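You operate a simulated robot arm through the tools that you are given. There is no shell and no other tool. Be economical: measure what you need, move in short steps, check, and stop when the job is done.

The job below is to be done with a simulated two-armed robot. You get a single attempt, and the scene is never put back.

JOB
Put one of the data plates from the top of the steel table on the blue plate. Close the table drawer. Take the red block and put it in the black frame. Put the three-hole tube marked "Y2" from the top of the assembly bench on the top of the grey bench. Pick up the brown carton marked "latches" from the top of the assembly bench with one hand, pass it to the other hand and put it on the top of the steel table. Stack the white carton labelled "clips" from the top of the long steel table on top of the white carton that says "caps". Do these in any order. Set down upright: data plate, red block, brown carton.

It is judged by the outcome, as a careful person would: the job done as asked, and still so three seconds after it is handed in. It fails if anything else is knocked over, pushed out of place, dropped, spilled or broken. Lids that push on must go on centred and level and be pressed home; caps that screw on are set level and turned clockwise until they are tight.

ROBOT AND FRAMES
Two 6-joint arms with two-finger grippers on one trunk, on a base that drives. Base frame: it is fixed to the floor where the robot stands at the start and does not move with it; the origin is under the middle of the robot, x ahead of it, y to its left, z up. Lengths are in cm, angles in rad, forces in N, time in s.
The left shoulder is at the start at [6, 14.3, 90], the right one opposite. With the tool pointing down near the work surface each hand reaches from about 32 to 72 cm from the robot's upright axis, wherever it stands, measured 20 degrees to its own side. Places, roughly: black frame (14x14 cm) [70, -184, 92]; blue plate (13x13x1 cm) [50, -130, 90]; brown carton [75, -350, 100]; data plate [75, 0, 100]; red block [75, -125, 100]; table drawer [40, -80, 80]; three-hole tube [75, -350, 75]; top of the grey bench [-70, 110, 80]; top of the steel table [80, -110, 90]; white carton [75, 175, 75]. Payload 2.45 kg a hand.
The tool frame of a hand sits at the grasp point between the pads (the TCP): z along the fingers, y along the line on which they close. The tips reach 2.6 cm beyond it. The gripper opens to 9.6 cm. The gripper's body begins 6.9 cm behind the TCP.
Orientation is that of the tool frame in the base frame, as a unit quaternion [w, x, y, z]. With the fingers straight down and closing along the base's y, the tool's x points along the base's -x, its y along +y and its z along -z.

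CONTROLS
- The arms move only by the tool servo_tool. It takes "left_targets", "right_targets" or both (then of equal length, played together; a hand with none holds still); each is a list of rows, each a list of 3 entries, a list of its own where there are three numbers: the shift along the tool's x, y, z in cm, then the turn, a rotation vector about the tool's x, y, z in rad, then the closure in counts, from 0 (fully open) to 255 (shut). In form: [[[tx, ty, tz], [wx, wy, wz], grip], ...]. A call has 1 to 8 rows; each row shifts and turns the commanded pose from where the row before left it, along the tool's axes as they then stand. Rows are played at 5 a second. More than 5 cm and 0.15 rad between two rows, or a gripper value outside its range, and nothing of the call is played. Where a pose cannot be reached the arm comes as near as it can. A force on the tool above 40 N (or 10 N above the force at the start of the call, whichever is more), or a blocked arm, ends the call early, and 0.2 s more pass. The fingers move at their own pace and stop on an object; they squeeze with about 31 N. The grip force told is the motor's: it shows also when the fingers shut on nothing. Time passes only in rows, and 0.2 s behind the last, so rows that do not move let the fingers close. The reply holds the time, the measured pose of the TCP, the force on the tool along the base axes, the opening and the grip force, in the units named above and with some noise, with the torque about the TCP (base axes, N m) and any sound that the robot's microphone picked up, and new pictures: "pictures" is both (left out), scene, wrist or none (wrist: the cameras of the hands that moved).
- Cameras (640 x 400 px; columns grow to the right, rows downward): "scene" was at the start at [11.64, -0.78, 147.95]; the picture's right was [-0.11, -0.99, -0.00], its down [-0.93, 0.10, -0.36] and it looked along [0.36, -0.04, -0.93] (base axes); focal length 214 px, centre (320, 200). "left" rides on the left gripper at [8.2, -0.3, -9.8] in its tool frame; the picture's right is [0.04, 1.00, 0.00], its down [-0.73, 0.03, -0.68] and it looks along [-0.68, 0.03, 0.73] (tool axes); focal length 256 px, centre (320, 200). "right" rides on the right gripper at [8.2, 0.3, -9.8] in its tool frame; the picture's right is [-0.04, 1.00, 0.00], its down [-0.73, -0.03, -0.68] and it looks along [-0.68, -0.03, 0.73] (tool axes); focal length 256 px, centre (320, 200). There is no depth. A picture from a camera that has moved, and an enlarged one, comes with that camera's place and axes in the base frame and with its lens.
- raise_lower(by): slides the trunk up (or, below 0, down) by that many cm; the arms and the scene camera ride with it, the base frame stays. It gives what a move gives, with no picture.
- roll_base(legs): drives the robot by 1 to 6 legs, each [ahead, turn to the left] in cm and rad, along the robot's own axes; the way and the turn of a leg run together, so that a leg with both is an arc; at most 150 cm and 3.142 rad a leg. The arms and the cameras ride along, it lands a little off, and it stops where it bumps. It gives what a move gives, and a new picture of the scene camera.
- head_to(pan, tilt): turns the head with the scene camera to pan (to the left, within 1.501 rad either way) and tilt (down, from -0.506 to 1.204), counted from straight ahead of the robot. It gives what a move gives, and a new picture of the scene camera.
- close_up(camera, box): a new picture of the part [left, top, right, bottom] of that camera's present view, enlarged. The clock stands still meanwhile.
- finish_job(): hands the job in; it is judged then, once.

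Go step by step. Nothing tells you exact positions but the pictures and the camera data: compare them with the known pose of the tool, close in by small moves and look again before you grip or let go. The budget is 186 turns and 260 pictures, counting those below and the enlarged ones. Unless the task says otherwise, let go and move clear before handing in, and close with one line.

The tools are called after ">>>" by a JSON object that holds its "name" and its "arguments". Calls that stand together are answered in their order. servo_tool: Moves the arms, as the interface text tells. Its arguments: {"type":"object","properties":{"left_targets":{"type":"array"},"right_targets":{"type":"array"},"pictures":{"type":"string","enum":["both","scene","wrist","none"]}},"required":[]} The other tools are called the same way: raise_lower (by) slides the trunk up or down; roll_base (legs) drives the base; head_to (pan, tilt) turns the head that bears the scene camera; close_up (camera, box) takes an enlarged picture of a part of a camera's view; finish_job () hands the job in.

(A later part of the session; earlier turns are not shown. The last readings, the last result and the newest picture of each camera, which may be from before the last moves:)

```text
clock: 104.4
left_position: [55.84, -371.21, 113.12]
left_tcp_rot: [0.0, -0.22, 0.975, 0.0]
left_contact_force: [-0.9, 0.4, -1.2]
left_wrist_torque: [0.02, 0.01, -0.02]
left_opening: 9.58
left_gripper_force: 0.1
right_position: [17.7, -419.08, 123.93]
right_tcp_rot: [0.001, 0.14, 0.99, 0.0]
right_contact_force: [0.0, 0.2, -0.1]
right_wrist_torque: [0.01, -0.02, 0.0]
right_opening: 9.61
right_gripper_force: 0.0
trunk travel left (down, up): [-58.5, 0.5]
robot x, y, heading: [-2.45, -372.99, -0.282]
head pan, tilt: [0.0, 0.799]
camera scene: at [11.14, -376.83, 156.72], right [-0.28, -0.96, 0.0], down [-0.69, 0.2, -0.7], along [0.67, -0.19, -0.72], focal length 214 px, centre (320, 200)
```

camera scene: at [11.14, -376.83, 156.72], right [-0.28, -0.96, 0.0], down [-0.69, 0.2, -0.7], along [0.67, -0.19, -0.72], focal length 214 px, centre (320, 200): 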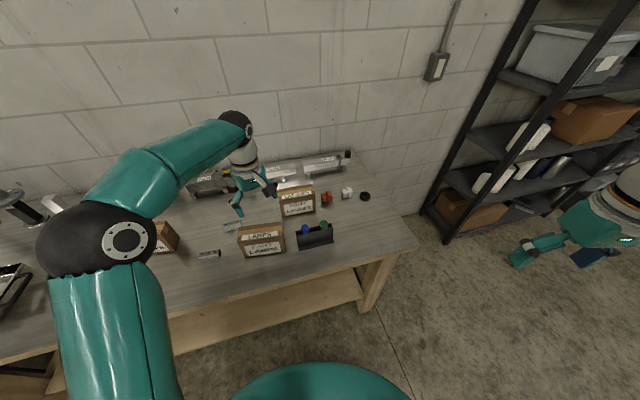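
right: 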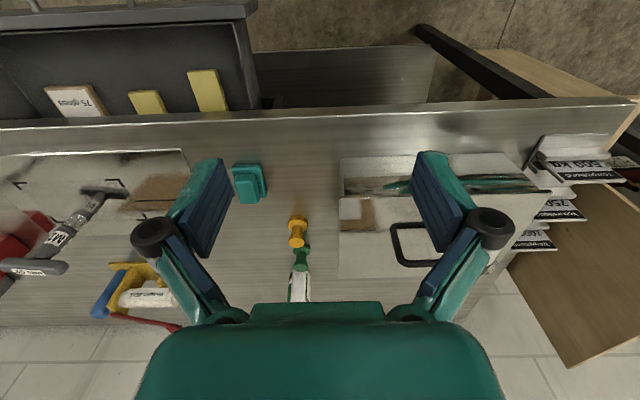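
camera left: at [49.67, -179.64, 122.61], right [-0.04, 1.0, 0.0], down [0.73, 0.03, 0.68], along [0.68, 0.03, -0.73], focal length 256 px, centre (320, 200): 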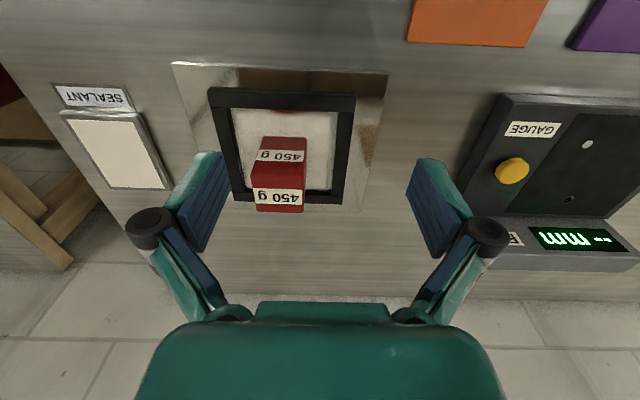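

>>> {"name": "roll_base", "arguments": {"legs": [[0, 0.28], [16, 0]]}}

>>> {"name": "raise_lower", "arguments": {"by": -18}}

```text
clock: 106.9
left_position: [69.66, -355.1, 112.98]
left_tcp_rot: [-0.001, -0.353, 0.936, -0.001]
left_contact_force: [0.8, 0.3, -0.4]
left_wrist_torque: [-0.04, 0.07, 0.0]
left_opening: 9.6
left_gripper_force: 0.1
right_position: [46.2, -411.63, 123.78]
right_tcp_rot: [-0.002, 0.0, 1.0, 0.0]
right_contact_force: [0.9, 0.1, -0.2]
right_wrist_torque: [0.01, 0.07, 0.0]
right_opening: 9.59
right_gripper_force: 0.0
trunk travel left (down, up): [-58.5, 0.5]
robot x, y, heading: [13.56, -372.6, -0.001]
head pan, tilt: [0.0, 0.799]
camera scene: at [28.23, -372.96, 156.69], right [0.0, -1.0, 0.0], down [-0.72, 0.0, -0.7], along [0.7, 0.0, -0.72], focal length 214 px, centre (320, 200)
```

scene: 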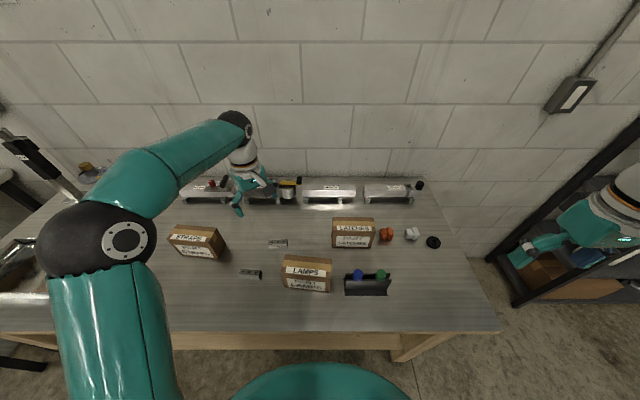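

```text
clock: 108.9
left_position: [69.47, -355.09, 95.08]
left_tcp_rot: [0.002, -0.353, 0.936, -0.001]
left_contact_force: [-0.1, 1.1, 0.0]
left_wrist_torque: [-0.02, -0.01, -0.02]
left_opening: 9.6
left_gripper_force: 0.1
right_position: [46.0, -411.6, 105.91]
right_tcp_rot: [-0.001, 0.0, 1.0, 0.0]
right_contact_force: [0.4, 0.3, 0.2]
right_wrist_torque: [0.01, 0.0, 0.01]
right_opening: 9.61
right_gripper_force: 0.1
trunk travel left (down, up): [-40.5, 18.5]
robot x, y, heading: [13.99, -372.65, 0.003]
head pan, tilt: [0.0, 0.799]
```

Robot is at (14,-372.6) facing the bench. Now bring the right hand over the "latches" carton.

>>> {"name": "servo_tool", "arguments": {"right_targets": [[[-2.5, 3.6, 0], [0, 0, 0], 0], [[-2.5, 3.6, 0], [0, 0, 0], 0], [[-2.5, 3.6, 0], [0, 0, 0], 0], [[-2.5, 3.6, 0], [0, 0, 0], 0], [[-2.5, 3.6, 0], [0, 0, 0], 0], [[-2.5, 3.6, 0], [0, 0, 0], 0], [[-2.5, 3.6, 0], [0, 0, 0], 0]], "left_targets": [[[0, 0, 0], [0, 0, 0.1], 0], [[0, 0, 0], [0, 0, 0.1], 0], [[0, 0, 0], [0, 0, 0.1], 0], [[0, 0, 0], [0, 0, 0.1], 0], [[0, 0, 0], [0, 0, 0.1], 0], [[0, 0, 0], [0, 0, 0.1], 0], [[0, 0, 0], [0, 0, 0.12], 0]], "pictures": "wrist"}}

```text
clock: 110.5
left_position: [69.47, -355.0, 95.06]
left_tcp_rot: [0.001, 0.0, 1.0, 0.0]
left_contact_force: [0.4, 0.1, 0.7]
left_wrist_torque: [-0.03, 0.02, 0.01]
left_opening: 9.6
left_gripper_force: 0.0
right_position: [63.59, -386.4, 105.91]
right_tcp_rot: [0.0, 0.0, 1.0, -0.001]
right_contact_force: [0.7, 0.8, -0.3]
right_wrist_torque: [-0.02, 0.02, 0.02]
right_opening: 9.6
right_gripper_force: 0.1
trunk travel left (down, up): [-40.5, 18.5]
robot x, y, heading: [13.68, -372.65, 0.002]
head pan, tilt: [0.0, 0.799]
camera right: at [55.31, -386.14, 115.75], right [0.04, 1.0, 0.0], down [0.73, -0.03, 0.68], along [0.68, -0.03, -0.73], focal length 256 px, centre (320, 200)
camera left: at [61.32, -355.31, 104.84], right [-0.04, 1.0, 0.0], down [0.73, 0.03, 0.68], along [0.68, 0.03, -0.73], focal length 256 px, centre (320, 200)
```

right: 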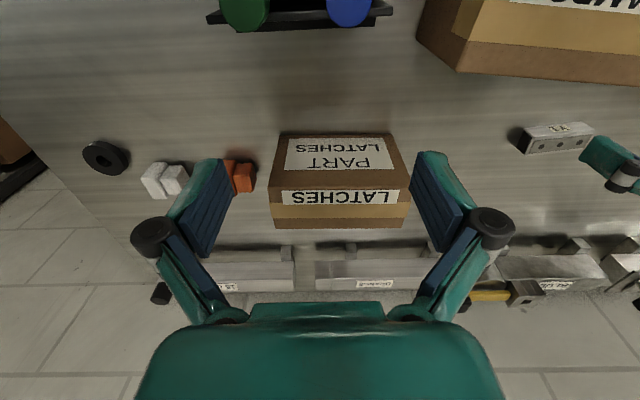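
left: 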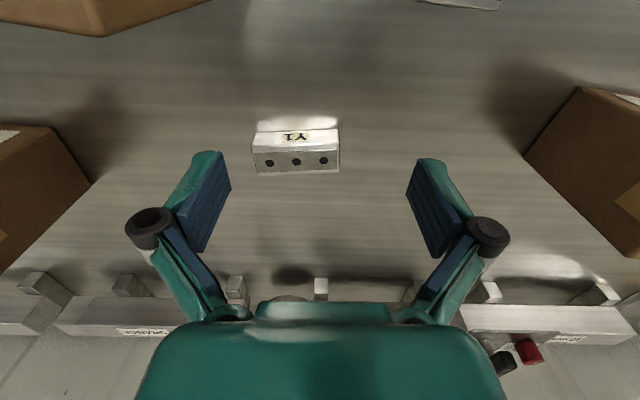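

>>> {"name": "close_up", "arguments": {"camera": "right", "box": [250, 110, 430, 240]}}

>>> {"name": "close_up", "arguments": {"camera": "left", "box": [230, 100, 360, 190]}}

>>> {"name": "close_up", "arguments": {"camera": "scene", "box": [220, 190, 460, 340]}}

```text
3.08 times, centred on (340, 175) of right
camera zoom: at [55.31, -386.14, 115.75], right [0.04, 1.0, 0.0], down [0.73, -0.03, 0.68], along [0.68, -0.03, -0.73], focal length 788 px, centre (258, 277)
```

zoom: 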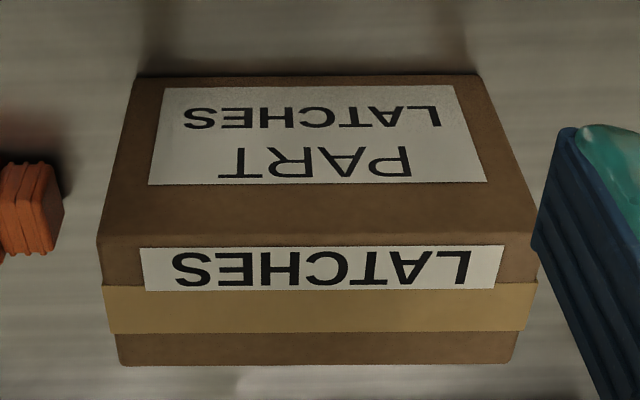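

```text
4.44 times, centred on (295, 145) of left
camera zoom: at [61.32, -355.31, 104.84], right [-0.04, 1.0, 0.0], down [0.73, 0.03, 0.68], along [0.68, 0.03, -0.73], focal length 1138 px, centre (431, 444)
```

zoom: 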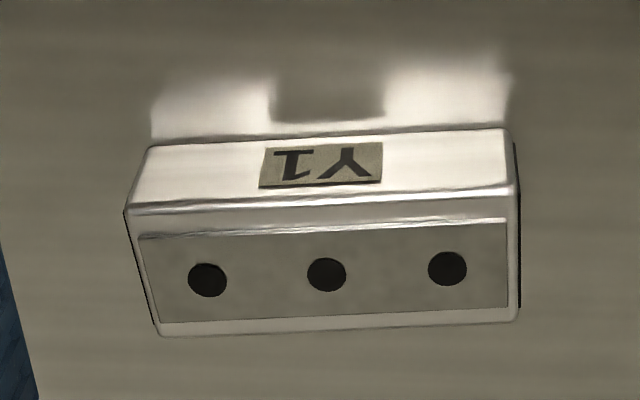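

```text
2.67 times, centred on (340, 265) of scene
camera zoom: at [28.04, -372.94, 138.71], right [0.0, -1.0, 0.0], down [-0.72, 0.0, -0.7], along [0.7, 0.0, -0.72], focal length 572 px, centre (267, 27)
```

zoom: 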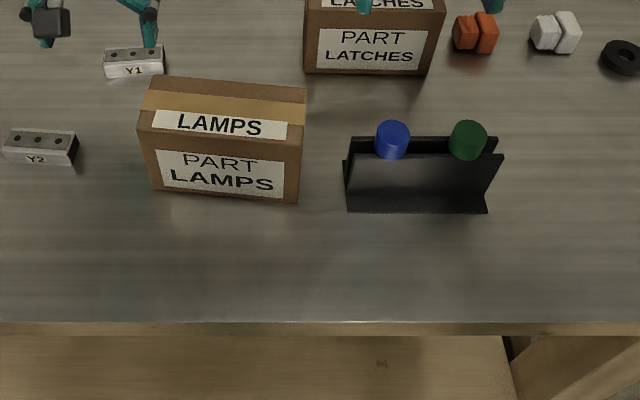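

Stereo gives the bench top z≈84.3; the latches carton is 6.3 (x) × 15 (y) × 11 cm at about (75.6,-384.9), top z≈95.5. Plan: left hand picks it (closing along x), passes it to the right, then the left picks Y2. First raise the trunk and rotate the hands.

>>> {"name": "raise_lower", "arguments": {"by": 10}}

>>> {"name": "servo_tool", "arguments": {"left_targets": [[[0, 0, 0], [0, 0, 0.15], 0], [[0, 0, 0], [0, 0, 0.15], 0], [[0, 0, 0], [0, 0, 0.15], 0], [[0, 0, 0], [0, 0, 0.15], 0], [[0, 0, 0], [0, 0, 0.15], 0], [[0, 0, 0], [0, 0, 0.15], 0], [[0, 0, 0], [0, 0, 0.15], 0], [[0, 0, 0], [0, 0, 0.15], 0]], "right_targets": [[[3, -3, 0], [0, 0, 0], 0], [[3, -3, 0], [0, 0, 0], 0], [[3, -3, 0], [0, 0, 0], 0], [[2, -4, 0], [0, 0, 0], 0], [[2, -4, 0], [0, 0, 0], 0], [[0, -4, 0], [0, 0, 0], 0], [[0, 0, 0], [0, 0, -0.15], 0], [[0, 0, 0], [0, 0, -0.15], 0]], "pictures": "none"}}

>>> {"name": "servo_tool", "arguments": {"left_targets": [[[0, 0, 0], [0, 0, 0.15], 0], [[0, 0, 0], [0, 0, 0.15], 0], [[0, 0, 0], [0, 0, 0.071], 0], [[-4, 1.2, 0], [0, 0, 0], 0], [[-4, 1.2, 0], [0, 0, 0], 0], [[-4, 1.2, 0], [0, 0, 0], 0], [[-3, 1, 0], [0, 0, 0], 0], [[0, 0, 0], [0, 0, 0], 0]], "right_targets": [[[0, 0, 0], [0, 0, -0.15], 0], [[0, 0, 0], [0, 0, -0.15], 0], [[0, 0, 0], [0, 0, -0.15], 0], [[0, 0, 0], [0, 0, -0.15], 0], [[0, 0, 0], [0, 0, -0.15], 0], [[0, 0, 0], [0, 0, -0.15], 0], [[0, 0, 0], [0, 0, -0.15], 0], [[0, 0, 0], [0, 0, -0.15], 0]], "pictures": "wrist"}}

```text
clock: 111.8
left_position: [69.41, -355.14, 105.07]
left_tcp_rot: [0.001, -0.001, 1.0, -0.001]
left_contact_force: [-1.0, -0.2, -0.8]
left_wrist_torque: [0.02, 0.01, 0.02]
left_opening: 9.6
left_gripper_force: 0.1
right_position: [63.6, -386.43, 115.89]
right_tcp_rot: [0.0, 0.0, 1.0, 0.0]
right_contact_force: [-0.3, 0.3, -0.6]
right_wrist_torque: [0.01, 0.02, -0.02]
right_opening: 9.6
right_gripper_force: 0.2
trunk travel left (down, up): [-50.5, 8.5]
robot x, y, heading: [13.3, -372.74, -0.004]
head pan, tilt: [0.0, 0.799]
```

```text
clock: 113.6
left_position: [69.53, -355.12, 105.01]
left_tcp_rot: [0.001, 0.564, 0.826, 0.001]
left_contact_force: [0.5, 0.1, 0.2]
left_wrist_torque: [-0.03, -0.01, -0.03]
left_opening: 9.63
left_gripper_force: 0.0
right_position: [50.36, -407.67, 115.83]
right_tcp_rot: [0.0, -0.15, 0.989, 0.0]
right_contact_force: [0.4, -0.3, -0.6]
right_wrist_torque: [-0.01, 0.02, 0.02]
right_opening: 9.59
right_gripper_force: 0.1
trunk travel left (down, up): [-50.5, 8.5]
robot x, y, heading: [13.87, -372.86, -0.003]
head pan, tilt: [0.0, 0.799]
```

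```text
clock: 115.4
left_position: [73.98, -370.31, 105.16]
left_tcp_rot: [0.002, 0.705, 0.709, 0.001]
left_contact_force: [-0.1, -0.2, -0.7]
left_wrist_torque: [0.01, -0.01, -0.02]
left_opening: 9.62
left_gripper_force: 0.2
right_position: [50.41, -407.36, 116.04]
right_tcp_rot: [0.001, -0.683, 0.73, -0.001]
right_contact_force: [0.2, -0.4, 0.6]
right_wrist_torque: [-0.01, -0.04, -0.02]
right_opening: 9.6
right_gripper_force: 0.1
trunk travel left (down, up): [-50.5, 8.5]
robot x, y, heading: [13.83, -372.88, -0.0]
head pan, tilt: [0.0, 0.799]
camera right: at [49.44, -415.64, 125.83], right [-0.99, 0.11, 0.0], down [0.08, 0.73, 0.68], along [0.07, 0.67, -0.73], focal length 256 px, centre (320, 200)
camera left: at [73.64, -362.09, 115.0], right [1.0, 0.04, 0.0], down [0.03, -0.73, 0.68], along [0.03, -0.68, -0.73], focal length 256 px, centre (320, 200)
```

right: 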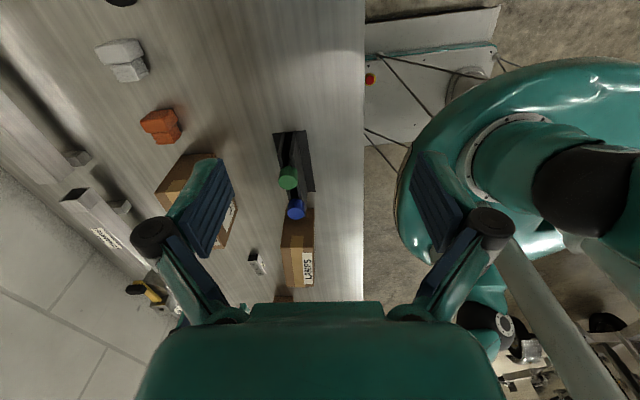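
left: 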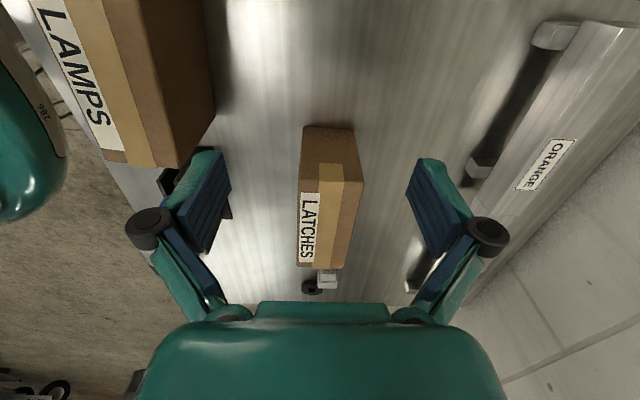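

Carton confirmed at x≈75.3, spanning y -377.6 to -393. Move over its left part.

>>> {"name": "servo_tool", "arguments": {"left_targets": [[[-3.6, 0.5, 0], [0, 0, 0], 0], [[-3.6, 0.5, 0], [0, 0, 0], 0], [[-3.4, 0.3, 0], [0, 0, 0], 0], [[0, 0, 4], [0, 0, 0], 0], [[0, 0, 0], [0, 0, 0], 0]], "pictures": "wrist"}}

```text
clock: 116.6
left_position: [71.61, -378.57, 99.67]
left_tcp_rot: [0.001, 0.706, 0.708, 0.001]
left_contact_force: [-1.0, -1.3, 0.4]
left_wrist_torque: [-0.01, -0.01, 0.01]
left_opening: 9.58
left_gripper_force: 0.1
left hand out of reach, approached as far as the arm can: row 1, 2, 3
right_position: [50.6, -407.45, 116.06]
right_tcp_rot: [0.0, -0.681, 0.732, -0.001]
right_contact_force: [0.2, -0.1, -0.2]
right_wrist_torque: [0.01, -0.04, -0.01]
right_opening: 9.62
right_gripper_force: 0.0
trunk travel left (down, up): [-50.5, 8.5]
robot x, y, heading: [14.03, -372.64, -0.001]
head pan, tilt: [0.0, 0.799]
camera left: at [71.23, -370.34, 109.48], right [1.0, 0.04, 0.0], down [0.03, -0.73, 0.68], along [0.03, -0.68, -0.73], focal length 256 px, centre (320, 200)
```

left: 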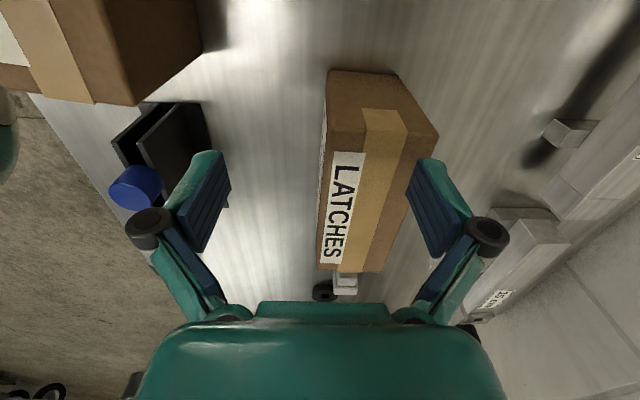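

Reach is limited; I'll raise the trunk and go again at the same height.

>>> {"name": "raise_lower", "arguments": {"by": 8}}

>>> {"name": "servo_tool", "arguments": {"left_targets": [[[0, 0, 4], [0, 0, 0], 0], [[0, 0, 4], [0, 0, 0], 0], [[-2.3, 3.6, 0], [0, 0, 0], 0], [[0, 0, 0], [0, 0, 0], 0]], "pictures": "wrist"}}

```text
clock: 117.8
left_position: [71.65, -378.55, 107.73]
left_tcp_rot: [0.001, 0.706, 0.709, 0.001]
left_contact_force: [-0.4, -0.5, -0.5]
left_wrist_torque: [-0.01, -0.02, 0.01]
left_opening: 9.58
left_gripper_force: 0.0
right_position: [50.38, -407.53, 123.96]
right_tcp_rot: [0.0, -0.682, 0.732, 0.0]
right_contact_force: [-0.3, 0.0, -0.1]
right_wrist_torque: [0.0, 0.03, 0.04]
right_opening: 9.59
right_gripper_force: 0.1
trunk travel left (down, up): [-58.5, 0.5]
robot x, y, heading: [13.65, -372.75, 0.002]
head pan, tilt: [0.0, 0.799]
```

```text
clock: 118.8
left_position: [74.61, -380.72, 99.33]
left_tcp_rot: [0.001, 0.707, 0.708, 0.0]
left_contact_force: [0.4, 0.0, 0.1]
left_wrist_torque: [-0.04, 0.02, 0.01]
left_opening: 9.59
left_gripper_force: 0.0
left hand out of reach, approached as far as the arm can: row 3
right_position: [50.41, -407.36, 124.05]
right_tcp_rot: [-0.001, -0.682, 0.732, -0.002]
right_contact_force: [-0.3, 0.7, 0.1]
right_wrist_torque: [-0.05, -0.05, -0.03]
right_opening: 9.6
right_gripper_force: 0.0
trunk travel left (down, up): [-58.5, 0.5]
robot x, y, heading: [13.8, -372.7, 0.002]
head pan, tilt: [0.0, 0.799]
camera left: at [74.29, -372.5, 109.07], right [1.0, 0.04, 0.0], down [0.03, -0.73, 0.68], along [0.03, -0.68, -0.73], focal length 256 px, centre (320, 200)
```

left: 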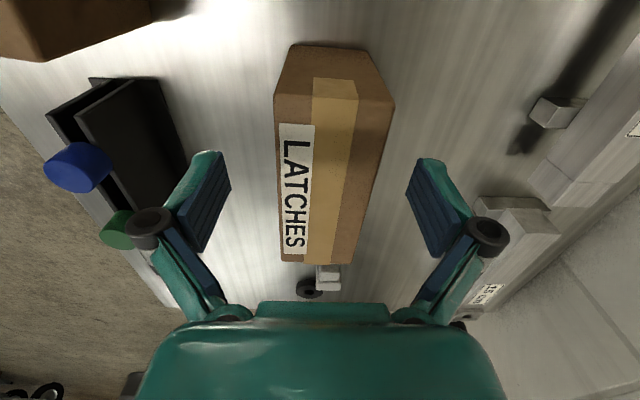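

Good: within jaw clearance. Descend with a slight +x correction, then grip.

>>> {"name": "servo_tool", "arguments": {"left_targets": [[[0, 0, 3], [0, 0, 0], 0], [[0, 0.6, 3.3], [0, 0, 0], 0], [[0, 0, 0], [0, 0, 0], 255], [[0, 0, 0], [0, 0, 0], 255], [[0, 0, 0], [0, 0, 0], 255]], "pictures": "wrist"}}

```text
clock: 120.0
left_position: [75.42, -380.55, 93.02]
left_tcp_rot: [0.001, 0.705, 0.709, 0.001]
left_contact_force: [-0.1, 1.0, 2.5]
left_wrist_torque: [-0.22, 0.24, -0.17]
left_opening: 6.52
left_gripper_force: 30.8
right_position: [50.46, -407.46, 123.94]
right_tcp_rot: [0.0, -0.681, 0.732, 0.0]
right_contact_force: [0.4, 0.6, 0.5]
right_wrist_torque: [0.03, -0.01, 0.0]
right_opening: 9.58
right_gripper_force: 0.1
trunk travel left (down, up): [-58.5, 0.5]
robot x, y, heading: [13.79, -372.67, -0.002]
head pan, tilt: [0.0, 0.799]
camera left: at [75.06, -372.39, 102.94], right [1.0, 0.04, 0.0], down [0.03, -0.73, 0.68], along [0.03, -0.68, -0.73], focal length 256 px, centre (320, 200)
```

left: 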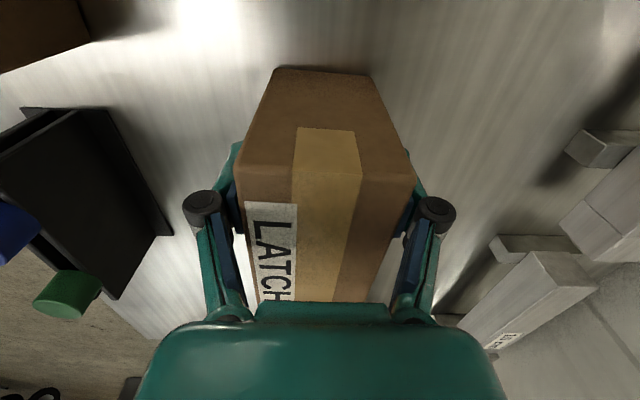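

Gripped (6.5 cm). Lift and pull back toward the robot for the handover.

>>> {"name": "servo_tool", "arguments": {"left_targets": [[[0, 0, -2], [0, 0, 0], 255], [[0, 0, -3], [0, 0, 0], 255], [[0, -1, -4], [0, 0, 0], 255], [[0, -2, -4], [0, 0, 0], 255], [[0, -2, -4], [0, 0, 0], 255], [[0, -4, 0], [0, 0, 0], 255], [[0, -4, 0], [0, 0, 0], 255]], "pictures": "both"}}

```text
clock: 121.6
left_position: [62.13, -380.76, 110.02]
left_tcp_rot: [0.003, 0.706, 0.708, 0.001]
left_contact_force: [-0.3, -1.0, -3.8]
left_wrist_torque: [0.19, -0.03, 0.01]
left_opening: 6.53
left_gripper_force: 31.2
left hand out of reach, approached as far as the arm can: row 3
right_position: [50.33, -407.64, 124.01]
right_tcp_rot: [0.001, -0.681, 0.732, -0.001]
right_contact_force: [-0.7, 0.2, 0.4]
right_wrist_torque: [-0.01, -0.02, 0.0]
right_opening: 9.6
right_gripper_force: 0.0
trunk travel left (down, up): [-58.5, 0.5]
robot x, y, heading: [13.93, -372.63, -0.0]
head pan, tilt: [0.0, 0.799]
camera scene: at [27.82, -373.02, 156.73], right [0.0, -1.0, 0.0], down [-0.72, 0.0, -0.7], along [0.7, 0.0, -0.72], focal length 214 px, centre (320, 200)
camera left: at [61.69, -372.52, 119.85], right [1.0, 0.04, 0.0], down [0.03, -0.73, 0.68], along [0.03, -0.68, -0.73], focal length 256 px, centre (320, 200)
```

scene: 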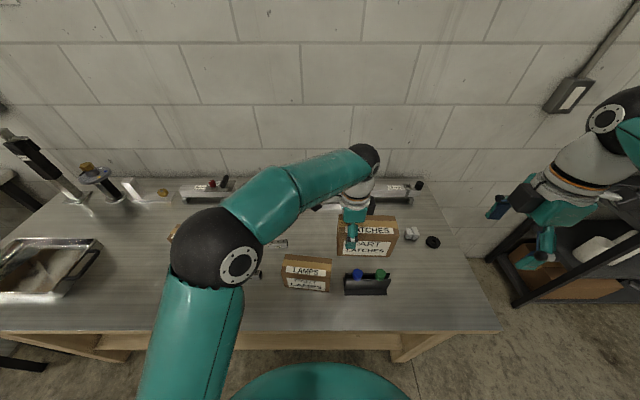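
left: 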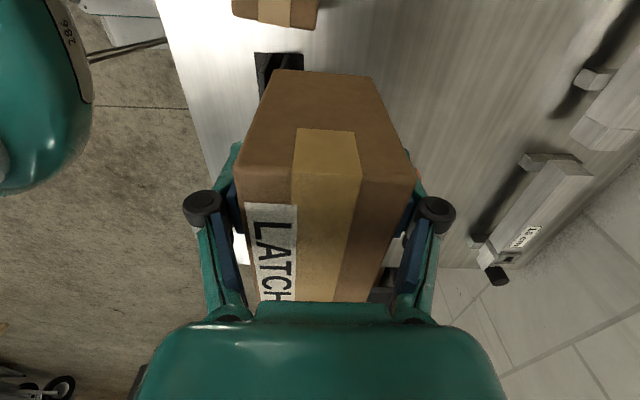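

Weight ~4 N, held well. Now the right hand: tilt 0.5 rad and approach the carton's right end from upper right.

>>> {"name": "servo_tool", "arguments": {"right_targets": [[[0, 0, 0], [0, 0, -0.071], 0], [[0, 0, 0], [0, -0.125, 0], 0], [[0, 0, 0], [0, -0.125, 0], 0], [[0, 0, 0], [0, -0.125, 0], 0], [[0, 0, 0], [0, -0.125, 0], 0], [[0, -4, 0], [0, 0, 0], 0], [[0, -4, 0], [0, 0, 0], 0], [[0, -3.7, 0], [0, 0, 0], 0]], "pictures": "wrist"}}

```text
clock: 123.4
left_position: [62.36, -380.73, 109.89]
left_tcp_rot: [0.0, 0.706, 0.709, 0.001]
left_contact_force: [0.1, 0.3, -5.1]
left_wrist_torque: [0.19, 0.0, -0.01]
left_opening: 6.52
left_gripper_force: 31.0
right_position: [62.45, -407.61, 123.95]
right_tcp_rot: [0.174, -0.685, 0.686, 0.176]
right_contact_force: [0.7, -0.6, 0.7]
right_wrist_torque: [0.01, 0.03, 0.06]
right_opening: 9.59
right_gripper_force: 0.1
trunk travel left (down, up): [-58.5, 0.5]
robot x, y, heading: [13.71, -372.98, 0.0]
head pan, tilt: [0.0, 0.799]
camera right: at [62.01, -419.5, 128.52], right [-1.0, 0.04, 0.02], down [0.03, 0.32, 0.95], along [0.03, 0.95, -0.32], focal length 256 px, centre (320, 200)
```

right: 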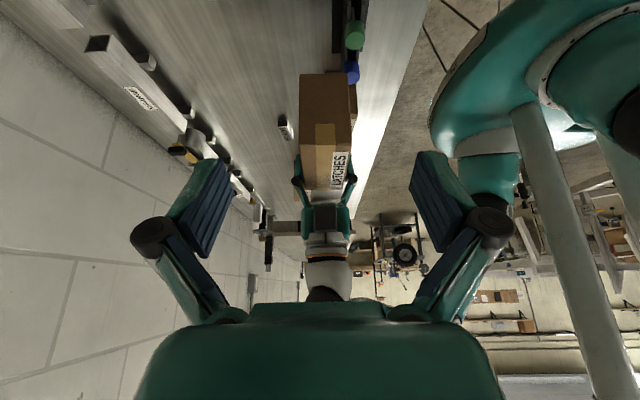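

>>> {"name": "servo_tool", "arguments": {"right_targets": [[[-3.3, 0, 3.5], [0, 0, 0], 0], [[-3.3, 0, 3.5], [0, 0, 0], 0], [[-3.2, 0, 3.5], [0, 0, 0], 0]], "pictures": "both"}}

```text
clock: 124.2
left_position: [62.26, -380.56, 109.86]
left_tcp_rot: [0.001, 0.706, 0.708, 0.0]
left_contact_force: [0.2, 1.0, -4.5]
left_wrist_torque: [0.17, -0.03, 0.02]
left_opening: 6.53
left_gripper_force: 31.1
right_position: [62.11, -393.83, 119.39]
right_tcp_rot: [0.174, -0.685, 0.686, 0.173]
right_contact_force: [-0.5, 0.1, 0.7]
right_wrist_torque: [0.01, 0.01, 0.0]
right_opening: 9.6
right_gripper_force: 0.1
trunk travel left (down, up): [-58.5, 0.5]
robot x, y, heading: [13.92, -372.68, -0.002]
head pan, tilt: [0.0, 0.799]
camera scene: at [27.99, -372.89, 156.72], right [0.0, -1.0, 0.0], down [-0.72, 0.0, -0.7], along [0.7, 0.0, -0.72], focal length 214 px, centre (320, 200)
camera right: at [61.75, -405.67, 124.11], right [-1.0, 0.04, 0.02], down [0.03, 0.32, 0.95], along [0.03, 0.95, -0.32], focal length 256 px, centre (320, 200)
```

scene: 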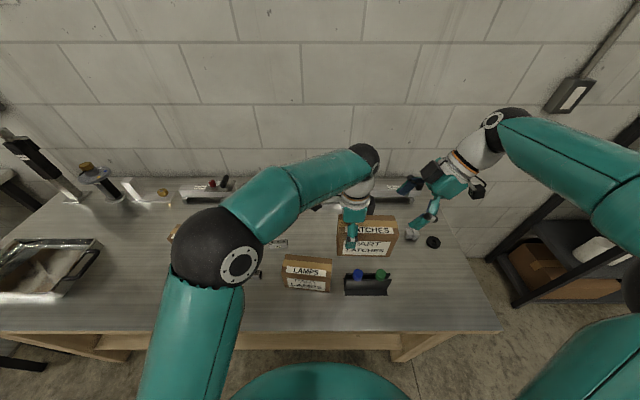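
right: 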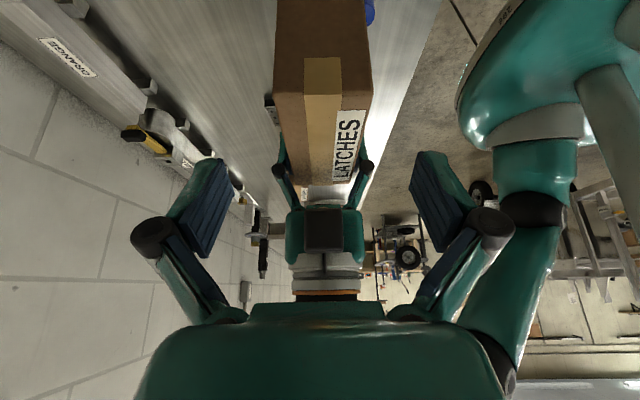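

Aligned. Advance along the fingers and close the right hand.

>>> {"name": "servo_tool", "arguments": {"right_targets": [[[0, 0, 4], [0, 0, 0], 0], [[0, 0, 4], [0, 0, 0], 0], [[0, 0, 2], [0, 0, 0], 0], [[0, 0, 0], [0, 0, 0], 255], [[0, 0, 0], [0, 0, 0], 255], [[0, 0, 0], [0, 0, 0], 255]], "pictures": "wrist"}}

```text
clock: 125.6
left_position: [62.23, -380.68, 110.03]
left_tcp_rot: [0.001, 0.706, 0.708, 0.001]
left_contact_force: [-0.1, 0.4, -4.2]
left_wrist_torque: [0.23, -0.2, -0.06]
left_opening: 6.49
left_gripper_force: 31.0
right_position: [62.01, -388.99, 110.69]
right_tcp_rot: [-0.175, 0.685, -0.685, -0.175]
right_contact_force: [-0.1, -0.7, 0.0]
right_wrist_torque: [-0.01, 0.15, 0.09]
right_opening: 6.46
right_gripper_force: 31.0
trunk travel left (down, up): [-58.5, 0.5]
robot x, y, heading: [13.59, -372.55, -0.002]
head pan, tilt: [0.0, 0.799]
camera right: at [61.65, -401.07, 115.45], right [-1.0, 0.04, 0.02], down [0.03, 0.32, 0.95], along [0.03, 0.95, -0.32], focal length 256 px, centre (320, 200)
```

right: 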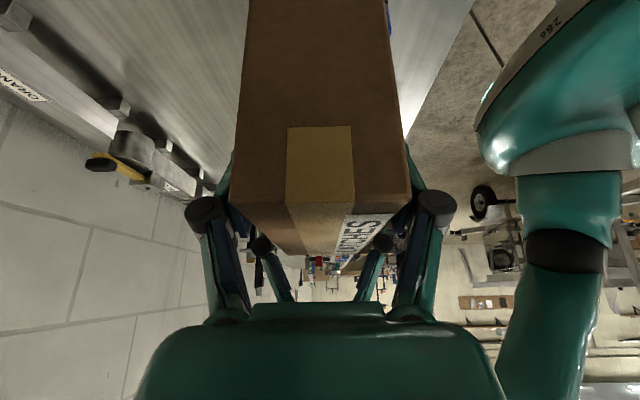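

Both hands hold it. Release the left and lift it away upward.

>>> {"name": "servo_tool", "arguments": {"left_targets": [[[0, 0, 0], [0, 0, 0], 120], [[0, 0, 0], [0, 0, 0], 0], [[0, 0, 0], [0, 0, 0], 0], [[0, 0, -3], [0, 0, 0], 0], [[0, 0, -4], [0, 0, 0], 0], [[2, -2, -3], [0, 0, 0], 0]], "pictures": "both"}}

```text
clock: 127.0
left_position: [59.97, -378.51, 120.09]
left_tcp_rot: [0.002, 0.706, 0.708, 0.001]
left_contact_force: [-0.2, 0.4, 0.4]
left_wrist_torque: [-0.02, -0.02, -0.03]
left_opening: 9.6
left_gripper_force: 0.2
right_position: [61.96, -388.92, 110.8]
right_tcp_rot: [0.174, -0.685, 0.686, 0.174]
right_contact_force: [0.2, 0.0, -0.4]
right_wrist_torque: [-0.18, 0.0, -0.03]
right_opening: 6.47
right_gripper_force: 30.7
trunk travel left (down, up): [-58.5, 0.5]
robot x, y, heading: [13.53, -372.62, -0.001]
head pan, tilt: [0.0, 0.799]
camera scene: at [27.78, -372.86, 156.74], right [0.0, -1.0, 0.0], down [-0.72, 0.0, -0.7], along [0.7, 0.0, -0.72], focal length 214 px, centre (320, 200)
camera left: at [59.53, -370.16, 129.92], right [1.0, 0.04, 0.0], down [0.03, -0.73, 0.68], along [0.03, -0.68, -0.73], focal length 256 px, centre (320, 200)
```

scene: 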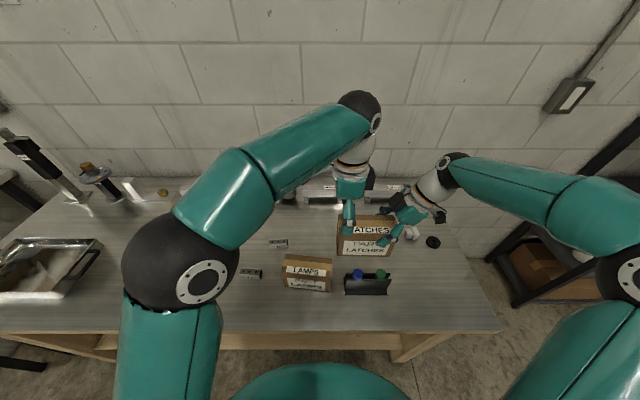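
left: 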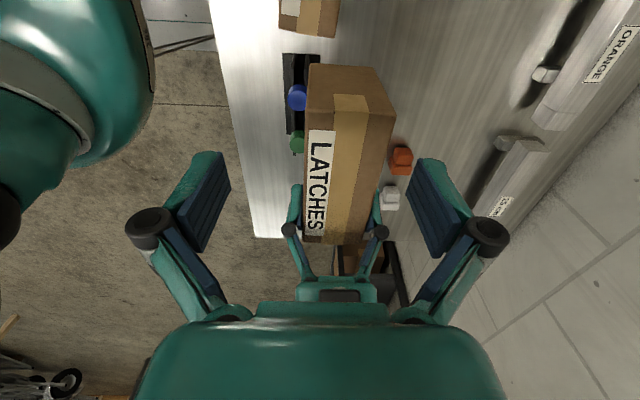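

Handover done. Now the left hand moves over Y2.

>>> {"name": "servo_tool", "arguments": {"left_targets": [[[4.3, 0.2, 0], [0, 0, 0], 0], [[4.3, 0.2, 0], [0, 0, 0], 0], [[4.3, 0.2, 0], [0, 0, 0], 0], [[4.3, 0.2, 0], [0, 0, 0], 0], [[4.3, 0, 0], [0, 0, 0], 0], [[4.3, 0, 2], [0, 0, 0], 0], [[4.3, 0, 2], [0, 0, 0], 0], [[2, 0, 4], [0, 0, 0], 0]], "pictures": "wrist"}}

```text
clock: 128.8
left_position: [60.81, -346.21, 111.99]
left_tcp_rot: [0.001, 0.706, 0.708, 0.001]
left_contact_force: [0.2, 0.2, -0.4]
left_wrist_torque: [0.0, 0.0, -0.01]
left_opening: 9.63
left_gripper_force: 0.0
right_position: [62.17, -389.22, 110.68]
right_tcp_rot: [0.175, -0.685, 0.686, 0.175]
right_contact_force: [0.8, 1.0, -1.7]
right_wrist_torque: [-0.17, -0.01, -0.02]
right_opening: 6.46
right_gripper_force: 30.8
trunk travel left (down, up): [-58.5, 0.5]
robot x, y, heading: [13.62, -372.87, 0.003]
head pan, tilt: [0.0, 0.799]
camera left: at [60.47, -338.04, 121.88], right [1.0, 0.04, 0.0], down [0.03, -0.73, 0.68], along [0.03, -0.68, -0.73], focal length 256 px, centre (320, 200)
```

left: 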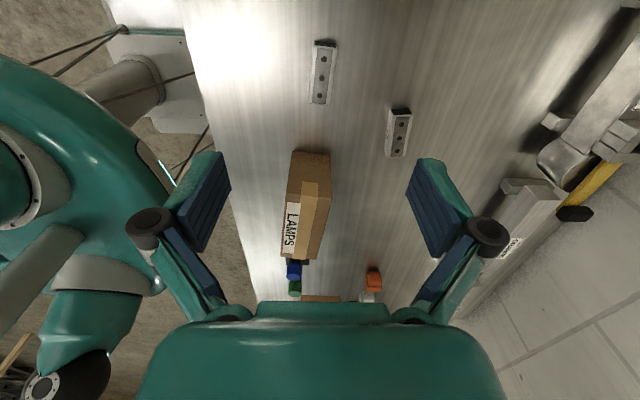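

>>> {"name": "servo_tool", "arguments": {"left_targets": [[[-2.5, 0.3, 3], [0, 0, 0], 80], [[0, 0, 4], [0, 0, 0], 80], [[0, 0, 4], [0, 0, 0], 80], [[0, 0, 4], [0, 0, 0], 80]], "pictures": "wrist"}}

>>> {"name": "close_up", "arguments": {"camera": "left", "box": [220, 0, 460, 150]}}

```text
clock: 129.8
left_position: [61.12, -348.85, 97.11]
left_tcp_rot: [0.002, 0.706, 0.708, 0.0]
left_contact_force: [-0.3, 0.1, 0.8]
left_wrist_torque: [-0.03, 0.01, 0.02]
left_opening: 6.6
left_gripper_force: 0.1
right_position: [62.11, -389.09, 110.64]
right_tcp_rot: [0.175, -0.684, 0.686, 0.175]
right_contact_force: [-0.5, 0.0, -0.4]
right_wrist_torque: [-0.18, 0.0, 0.0]
right_opening: 6.47
right_gripper_force: 30.9
trunk travel left (down, up): [-58.5, 0.5]
robot x, y, heading: [13.68, -372.65, 0.002]
head pan, tilt: [0.0, 0.799]
camera left: at [60.84, -340.67, 106.91], right [1.0, 0.04, 0.0], down [0.03, -0.73, 0.68], along [0.03, -0.68, -0.73], focal length 256 px, centre (320, 200)
```

left: 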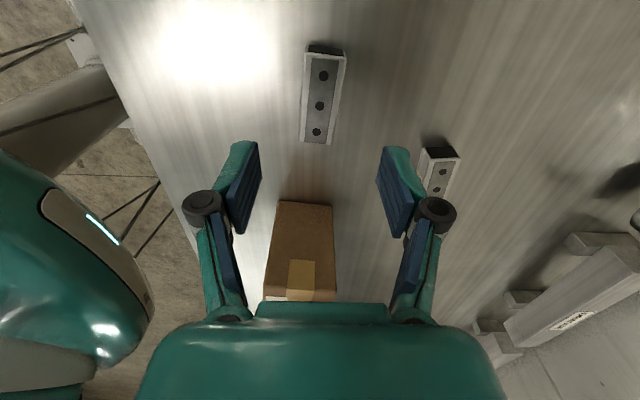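

```text
2.67 times, centred on (340, 75) of left
camera zoom: at [60.84, -340.67, 106.91], right [1.0, 0.04, 0.0], down [0.03, -0.73, 0.68], along [0.03, -0.68, -0.73], focal length 683 px, centre (267, 533)
```

zoom: 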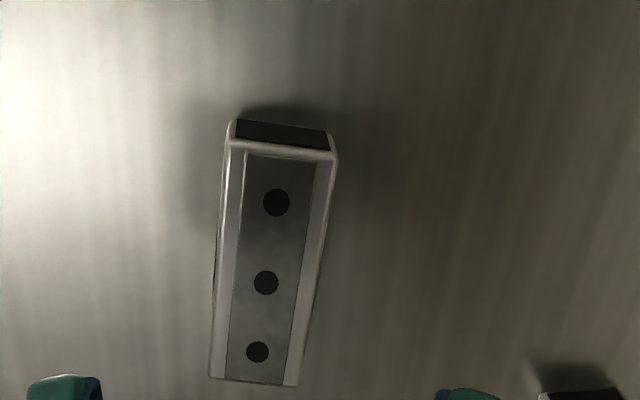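

Y2 centre ≈(61.2,-349), yaw ≈0.086. Align and descend.

>>> {"name": "servo_tool", "arguments": {"left_targets": [[[0, 0.1, 3], [0, 0, 0.086], 80], [[0, 0, 3], [0, 0, 0], 80], [[0, 0, 2.2], [0, 0, 0], 80]], "pictures": "wrist"}}

```text
clock: 130.6
left_position: [61.2, -348.88, 88.77]
left_tcp_rot: [0.001, 0.735, 0.678, 0.0]
left_contact_force: [0.3, 0.1, 0.4]
left_wrist_torque: [0.03, -0.03, -0.02]
left_opening: 6.58
left_gripper_force: 0.1
right_position: [62.13, -389.07, 110.66]
right_tcp_rot: [0.175, -0.685, 0.686, 0.175]
right_contact_force: [0.5, -0.7, -0.3]
right_wrist_torque: [-0.18, 0.02, -0.01]
right_opening: 6.46
right_gripper_force: 30.5
trunk travel left (down, up): [-58.5, 0.5]
robot x, y, heading: [13.84, -372.89, -0.002]
head pan, tilt: [0.0, 0.799]
camera left: at [61.59, -340.67, 98.67], right [1.0, -0.04, 0.0], down [-0.03, -0.73, 0.68], along [-0.03, -0.68, -0.73], focal length 256 px, centre (320, 200)
```

left: 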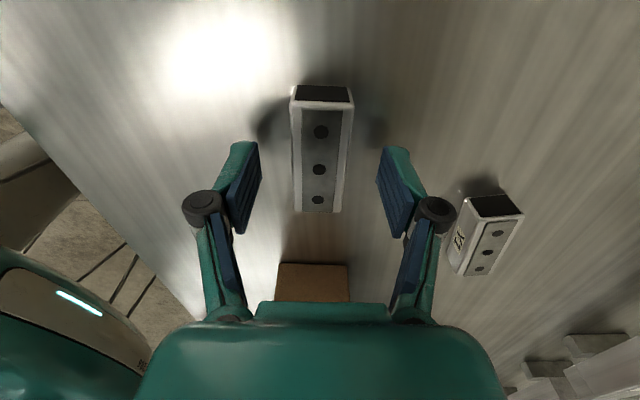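

>>> {"name": "servo_tool", "arguments": {"left_targets": [[[0, 0, 1.1], [0, 0, 0], 80], [[0, 0, 0], [0, 0, 0], 255], [[0, 0, 0], [0, 0, 0], 255], [[0, 0, 0], [0, 0, 0], 255]], "pictures": "wrist"}}

```text
clock: 131.6
left_position: [61.25, -348.92, 87.79]
left_tcp_rot: [0.001, 0.735, 0.678, 0.001]
left_contact_force: [0.5, -0.6, -1.3]
left_wrist_torque: [0.02, 0.01, -0.01]
left_opening: 2.9
left_gripper_force: 31.3
right_position: [62.1, -389.19, 110.66]
right_tcp_rot: [-0.175, 0.685, -0.685, -0.175]
right_contact_force: [1.7, 0.9, -1.0]
right_wrist_torque: [-0.19, -0.01, 0.01]
right_opening: 6.47
right_gripper_force: 31.2
trunk travel left (down, up): [-58.5, 0.5]
robot x, y, heading: [13.29, -373.16, 0.003]
head pan, tilt: [0.0, 0.799]
camera left: at [61.58, -340.67, 97.63], right [1.0, -0.04, 0.0], down [-0.03, -0.73, 0.68], along [-0.03, -0.68, -0.73], focal length 256 px, centre (320, 200)
```

left: 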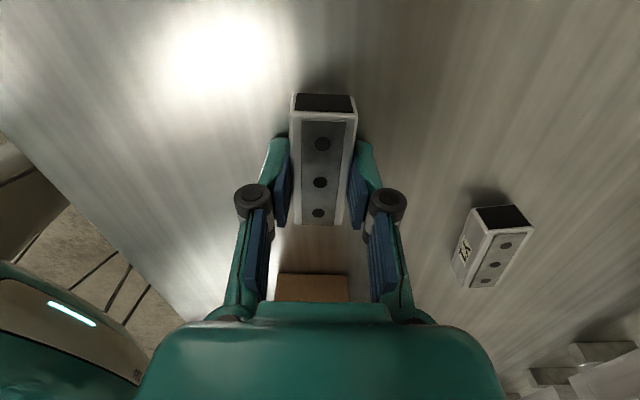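

Gripped Y2. Lift and tuck both hands back.

>>> {"name": "servo_tool", "arguments": {"left_targets": [[[0, 0, -4], [0, 0, 0], 255], [[0, 0, -4.5], [0, 0, 0], 255], [[0, 0, -4.5], [0, 0, 0], 255], [[0, 0, -4.5], [0, 0, 0], 255], [[0, -3, -3.5], [0, 0, 0], 255], [[0, -3, -3.5], [0, 0, 0], 255]], "right_targets": [[[0, 0, -1], [0, 0, 0], 255], [[0, 2, -1], [0, 0, 0], 255], [[0, 3, -1], [0, 0, 0], 255], [[0, 3, 0], [0, 0, 0], 255], [[0, 2, 0], [0, 0, 0], 255], [[0, 1, 0], [0, 0, 0], 255]], "pictures": "scene"}}

```text
clock: 133.0
left_position: [55.26, -348.72, 112.42]
left_tcp_rot: [0.001, 0.736, 0.677, 0.001]
left_contact_force: [-0.2, -0.6, -0.7]
left_wrist_torque: [0.01, 0.01, -0.01]
left_opening: 2.9
left_gripper_force: 31.1
right_position: [51.18, -390.5, 113.14]
right_tcp_rot: [0.175, -0.685, 0.685, 0.174]
right_contact_force: [-0.6, -0.3, -4.7]
right_wrist_torque: [-0.18, -0.05, -0.02]
right_opening: 6.49
right_gripper_force: 31.2
trunk travel left (down, up): [-58.5, 0.5]
robot x, y, heading: [13.58, -373.0, 0.001]
head pan, tilt: [0.0, 0.799]
camera scene: at [27.81, -373.03, 156.73], right [0.0, -1.0, 0.0], down [-0.72, 0.0, -0.7], along [0.7, 0.0, -0.72], focal length 214 px, centre (320, 200)
```

scene: 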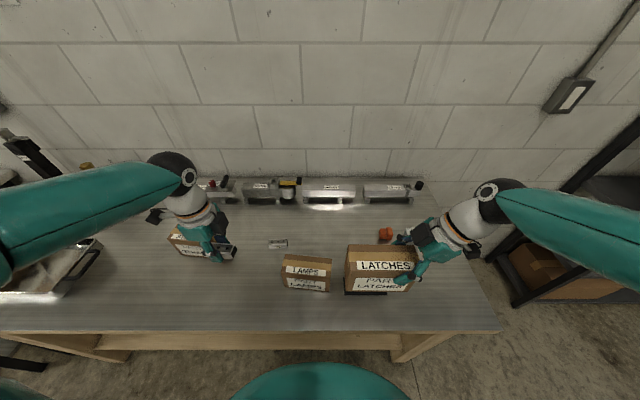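

Both objects held. Back off and turn toward +y in small turns.

>>> {"name": "roll_base", "arguments": {"legs": [[-20, 0], [0, 0.55], [0, 0.55], [0, 0.47]]}}

```text
clock: 139.1
left_position: [-23.18, -327.04, 112.4]
left_tcp_rot: [0.001, 0.127, 0.992, 0.001]
left_contact_force: [-0.5, 1.2, -1.6]
left_wrist_torque: [-0.01, -0.06, 0.0]
left_opening: 2.88
left_gripper_force: 30.9
right_position: [17.43, -338.5, 113.26]
right_tcp_rot: [-0.019, 0.966, -0.085, -0.244]
right_contact_force: [-1.0, 0.7, -4.3]
right_wrist_torque: [-0.04, -0.21, 0.01]
right_opening: 6.45
right_gripper_force: 31.0
trunk travel left (down, up): [-58.5, 0.5]
robot x, y, heading: [-1.28, -373.74, 1.422]
head pan, tilt: [0.0, 0.799]
stopped in leg 4: the robot was blocked; the commanded pose is now the measured one
camera scene: at [0.17, -359.43, 156.71], right [0.99, -0.14, 0.0], down [-0.1, -0.71, -0.7], along [0.1, 0.69, -0.72], focal length 214 px, centre (320, 200)
```

scene: 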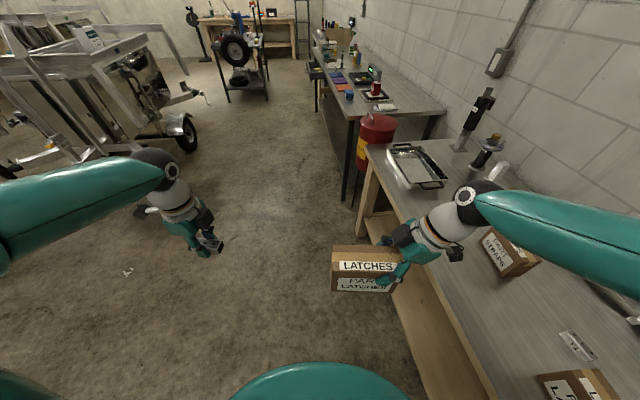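

>>> {"name": "roll_base", "arguments": {"legs": [[10, 0], [0, 0.22], [100, 0]]}}

```text
clock: 146.1
left_position: [-40.08, -221.6, 112.63]
left_tcp_rot: [0.0, 0.014, 1.0, 0.001]
left_contact_force: [0.2, -0.5, -0.5]
left_wrist_torque: [-0.01, 0.01, 0.03]
left_opening: 2.91
left_gripper_force: 30.9
right_position: [2.07, -223.32, 113.19]
right_tcp_rot: [0.009, 0.969, 0.026, -0.246]
right_contact_force: [-0.5, 0.6, -4.4]
right_wrist_torque: [0.0, -0.16, 0.0]
right_opening: 6.46
right_gripper_force: 31.3
trunk travel left (down, up): [-58.5, 0.5]
robot x, y, heading: [-8.67, -261.85, 1.659]
head pan, tilt: [0.0, 0.799]
camera scene: at [-9.61, -247.68, 156.72], right [1.0, 0.09, 0.0], down [0.06, -0.71, -0.7], along [-0.06, 0.69, -0.72], focal length 214 px, centre (320, 200)
```

scene: 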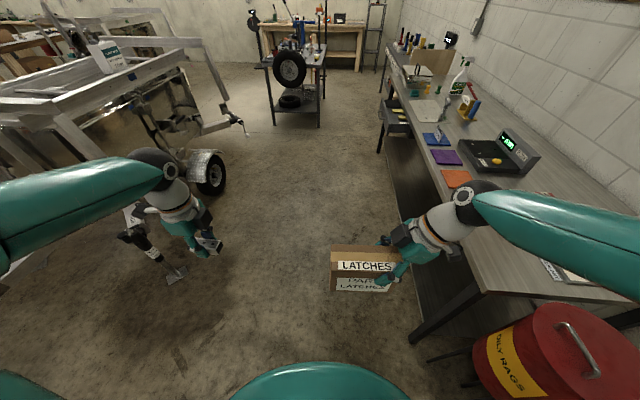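

>>> {"name": "roll_base", "arguments": {"legs": [[0, -0.12], [116, 0], [0, -0.5], [0, -0.52]]}}

```text
clock: 156.0
left_position: [18.07, -99.1, 112.64]
left_tcp_rot: [0.001, 0.551, 0.834, 0.0]
left_contact_force: [-0.7, -1.4, -0.8]
left_wrist_torque: [-0.01, 0.04, 0.02]
left_opening: 2.9
left_gripper_force: 30.9
right_position: [34.13, -137.98, 113.19]
right_tcp_rot: [-0.126, 0.83, -0.5, -0.212]
right_contact_force: [-0.4, 0.0, -4.7]
right_wrist_torque: [-0.14, -0.07, 0.03]
right_opening: 6.45
right_gripper_force: 31.0
trunk travel left (down, up): [-58.5, 0.5]
robot x, y, heading: [-7.37, -141.38, 0.523]
head pan, tilt: [0.0, 0.799]
camera scene: at [5.3, -134.35, 156.71], right [0.5, -0.87, 0.0], down [-0.62, -0.36, -0.7], along [0.6, 0.35, -0.72], focal length 214 px, centre (320, 200)
```

scene: 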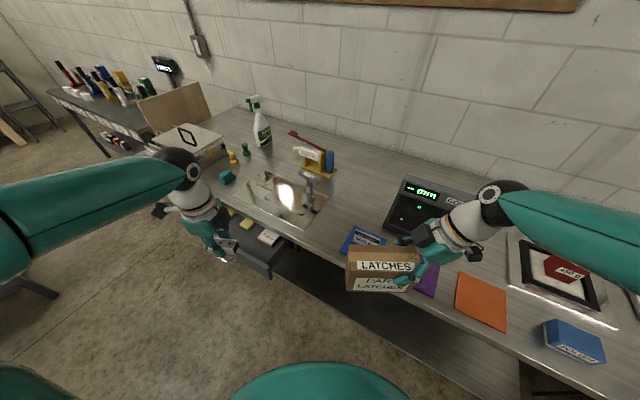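

>>> {"name": "roll_base", "arguments": {"legs": [[14, 0]]}}

>>> {"name": "close_up", "arguments": {"camera": "scene", "box": [220, 120, 480, 290]}}

```text
clock: 157.4
left_position: [30.45, -91.96, 112.63]
left_tcp_rot: [0.0, 0.551, 0.835, -0.001]
left_contact_force: [0.6, -0.5, -0.6]
left_wrist_torque: [0.0, 0.04, -0.03]
left_opening: 2.92
left_gripper_force: 31.5
right_position: [46.5, -130.85, 113.31]
right_tcp_rot: [-0.125, 0.83, -0.501, -0.212]
right_contact_force: [0.6, 1.0, -3.9]
right_wrist_torque: [-0.19, -0.03, 0.02]
right_opening: 6.45
right_gripper_force: 31.1
trunk travel left (down, up): [-58.5, 0.5]
robot x, y, heading: [5.22, -134.2, 0.522]
head pan, tilt: [0.0, 0.799]
camera scene: at [17.71, -127.19, 156.7], right [0.5, -0.87, 0.0], down [-0.62, -0.36, -0.7], along [0.6, 0.35, -0.72], focal length 214 px, centre (320, 200)
```

scene: 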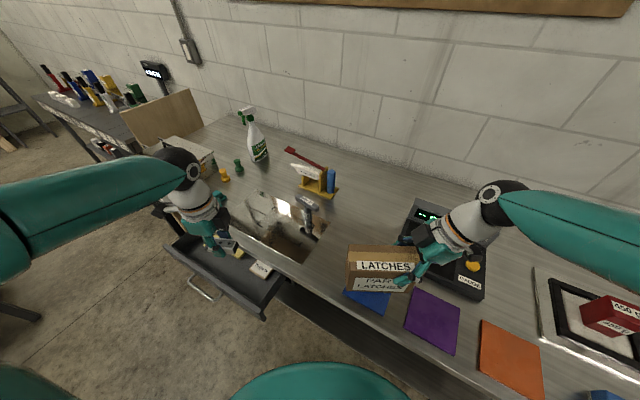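

```text
2.35 times, centred on (350, 205) of scene
camera zoom: at [17.71, -127.19, 156.7], right [0.5, -0.87, 0.0], down [-0.62, -0.36, -0.7], along [0.6, 0.35, -0.72], focal length 505 px, centre (249, 188)
```

zoom: 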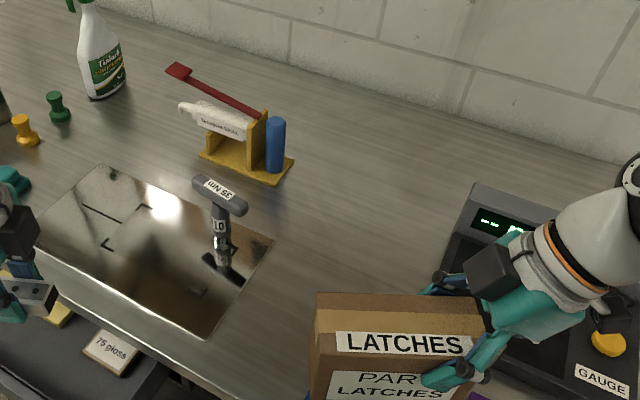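

Plenty of room at the old red-block spot, centre about (69,-114). I'll extend the carton forward over it.

>>> {"name": "servo_tool", "arguments": {"right_targets": [[[0, -4.65, 0], [0, 0, 0], 255], [[0, -4.65, 0], [0, 0, 0], 255], [[0, -4.65, 0], [0, 0, 0], 255], [[0, -4.65, 0], [0, 0, 0], 255], [[0, -4.65, 0], [0, 0, 0], 255], [[0, -4.65, 0], [0, 0, 0], 255]], "pictures": "both"}}

```text
clock: 158.8
left_position: [30.5, -91.88, 112.5]
left_tcp_rot: [0.0, 0.551, 0.834, -0.001]
left_contact_force: [-0.5, -0.7, -0.1]
left_wrist_torque: [0.01, 0.01, 0.0]
left_opening: 2.88
left_gripper_force: 31.3
right_position: [70.05, -118.27, 112.52]
right_tcp_rot: [-0.123, 0.83, -0.501, -0.213]
right_contact_force: [-0.6, 0.1, -5.6]
right_wrist_torque: [-0.17, -0.05, 0.03]
right_opening: 6.49
right_gripper_force: 30.6
right hand out of reach, approached as far as the arm can: row 6
trunk travel left (down, up): [-58.5, 0.5]
robot x, y, heading: [5.23, -134.14, 0.524]
head pan, tilt: [0.0, 0.799]
camera scene: at [17.8, -127.18, 156.7], right [0.5, -0.87, 0.0], down [-0.62, -0.36, -0.69], along [0.6, 0.35, -0.72], focal length 214 px, centre (320, 200)
camera right: at [75.29, -128.96, 117.24], right [-0.9, -0.44, 0.03], down [-0.12, 0.3, 0.95], along [-0.42, 0.85, -0.32], focal length 256 px, centre (320, 200)
```

scene: 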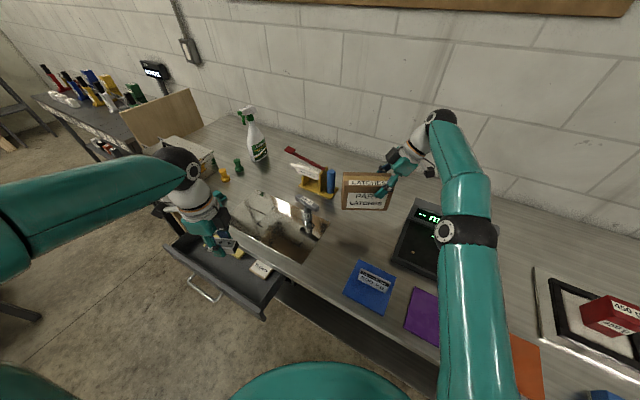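
right: 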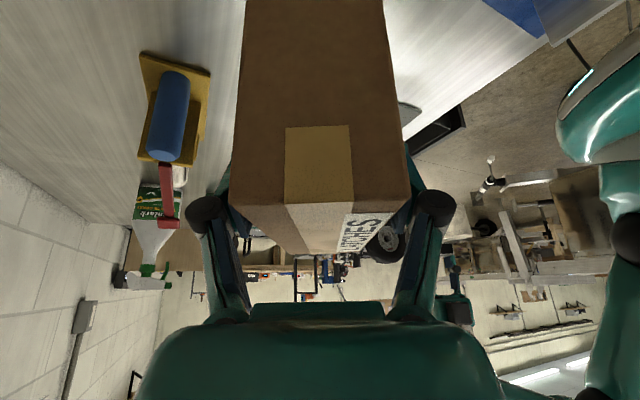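

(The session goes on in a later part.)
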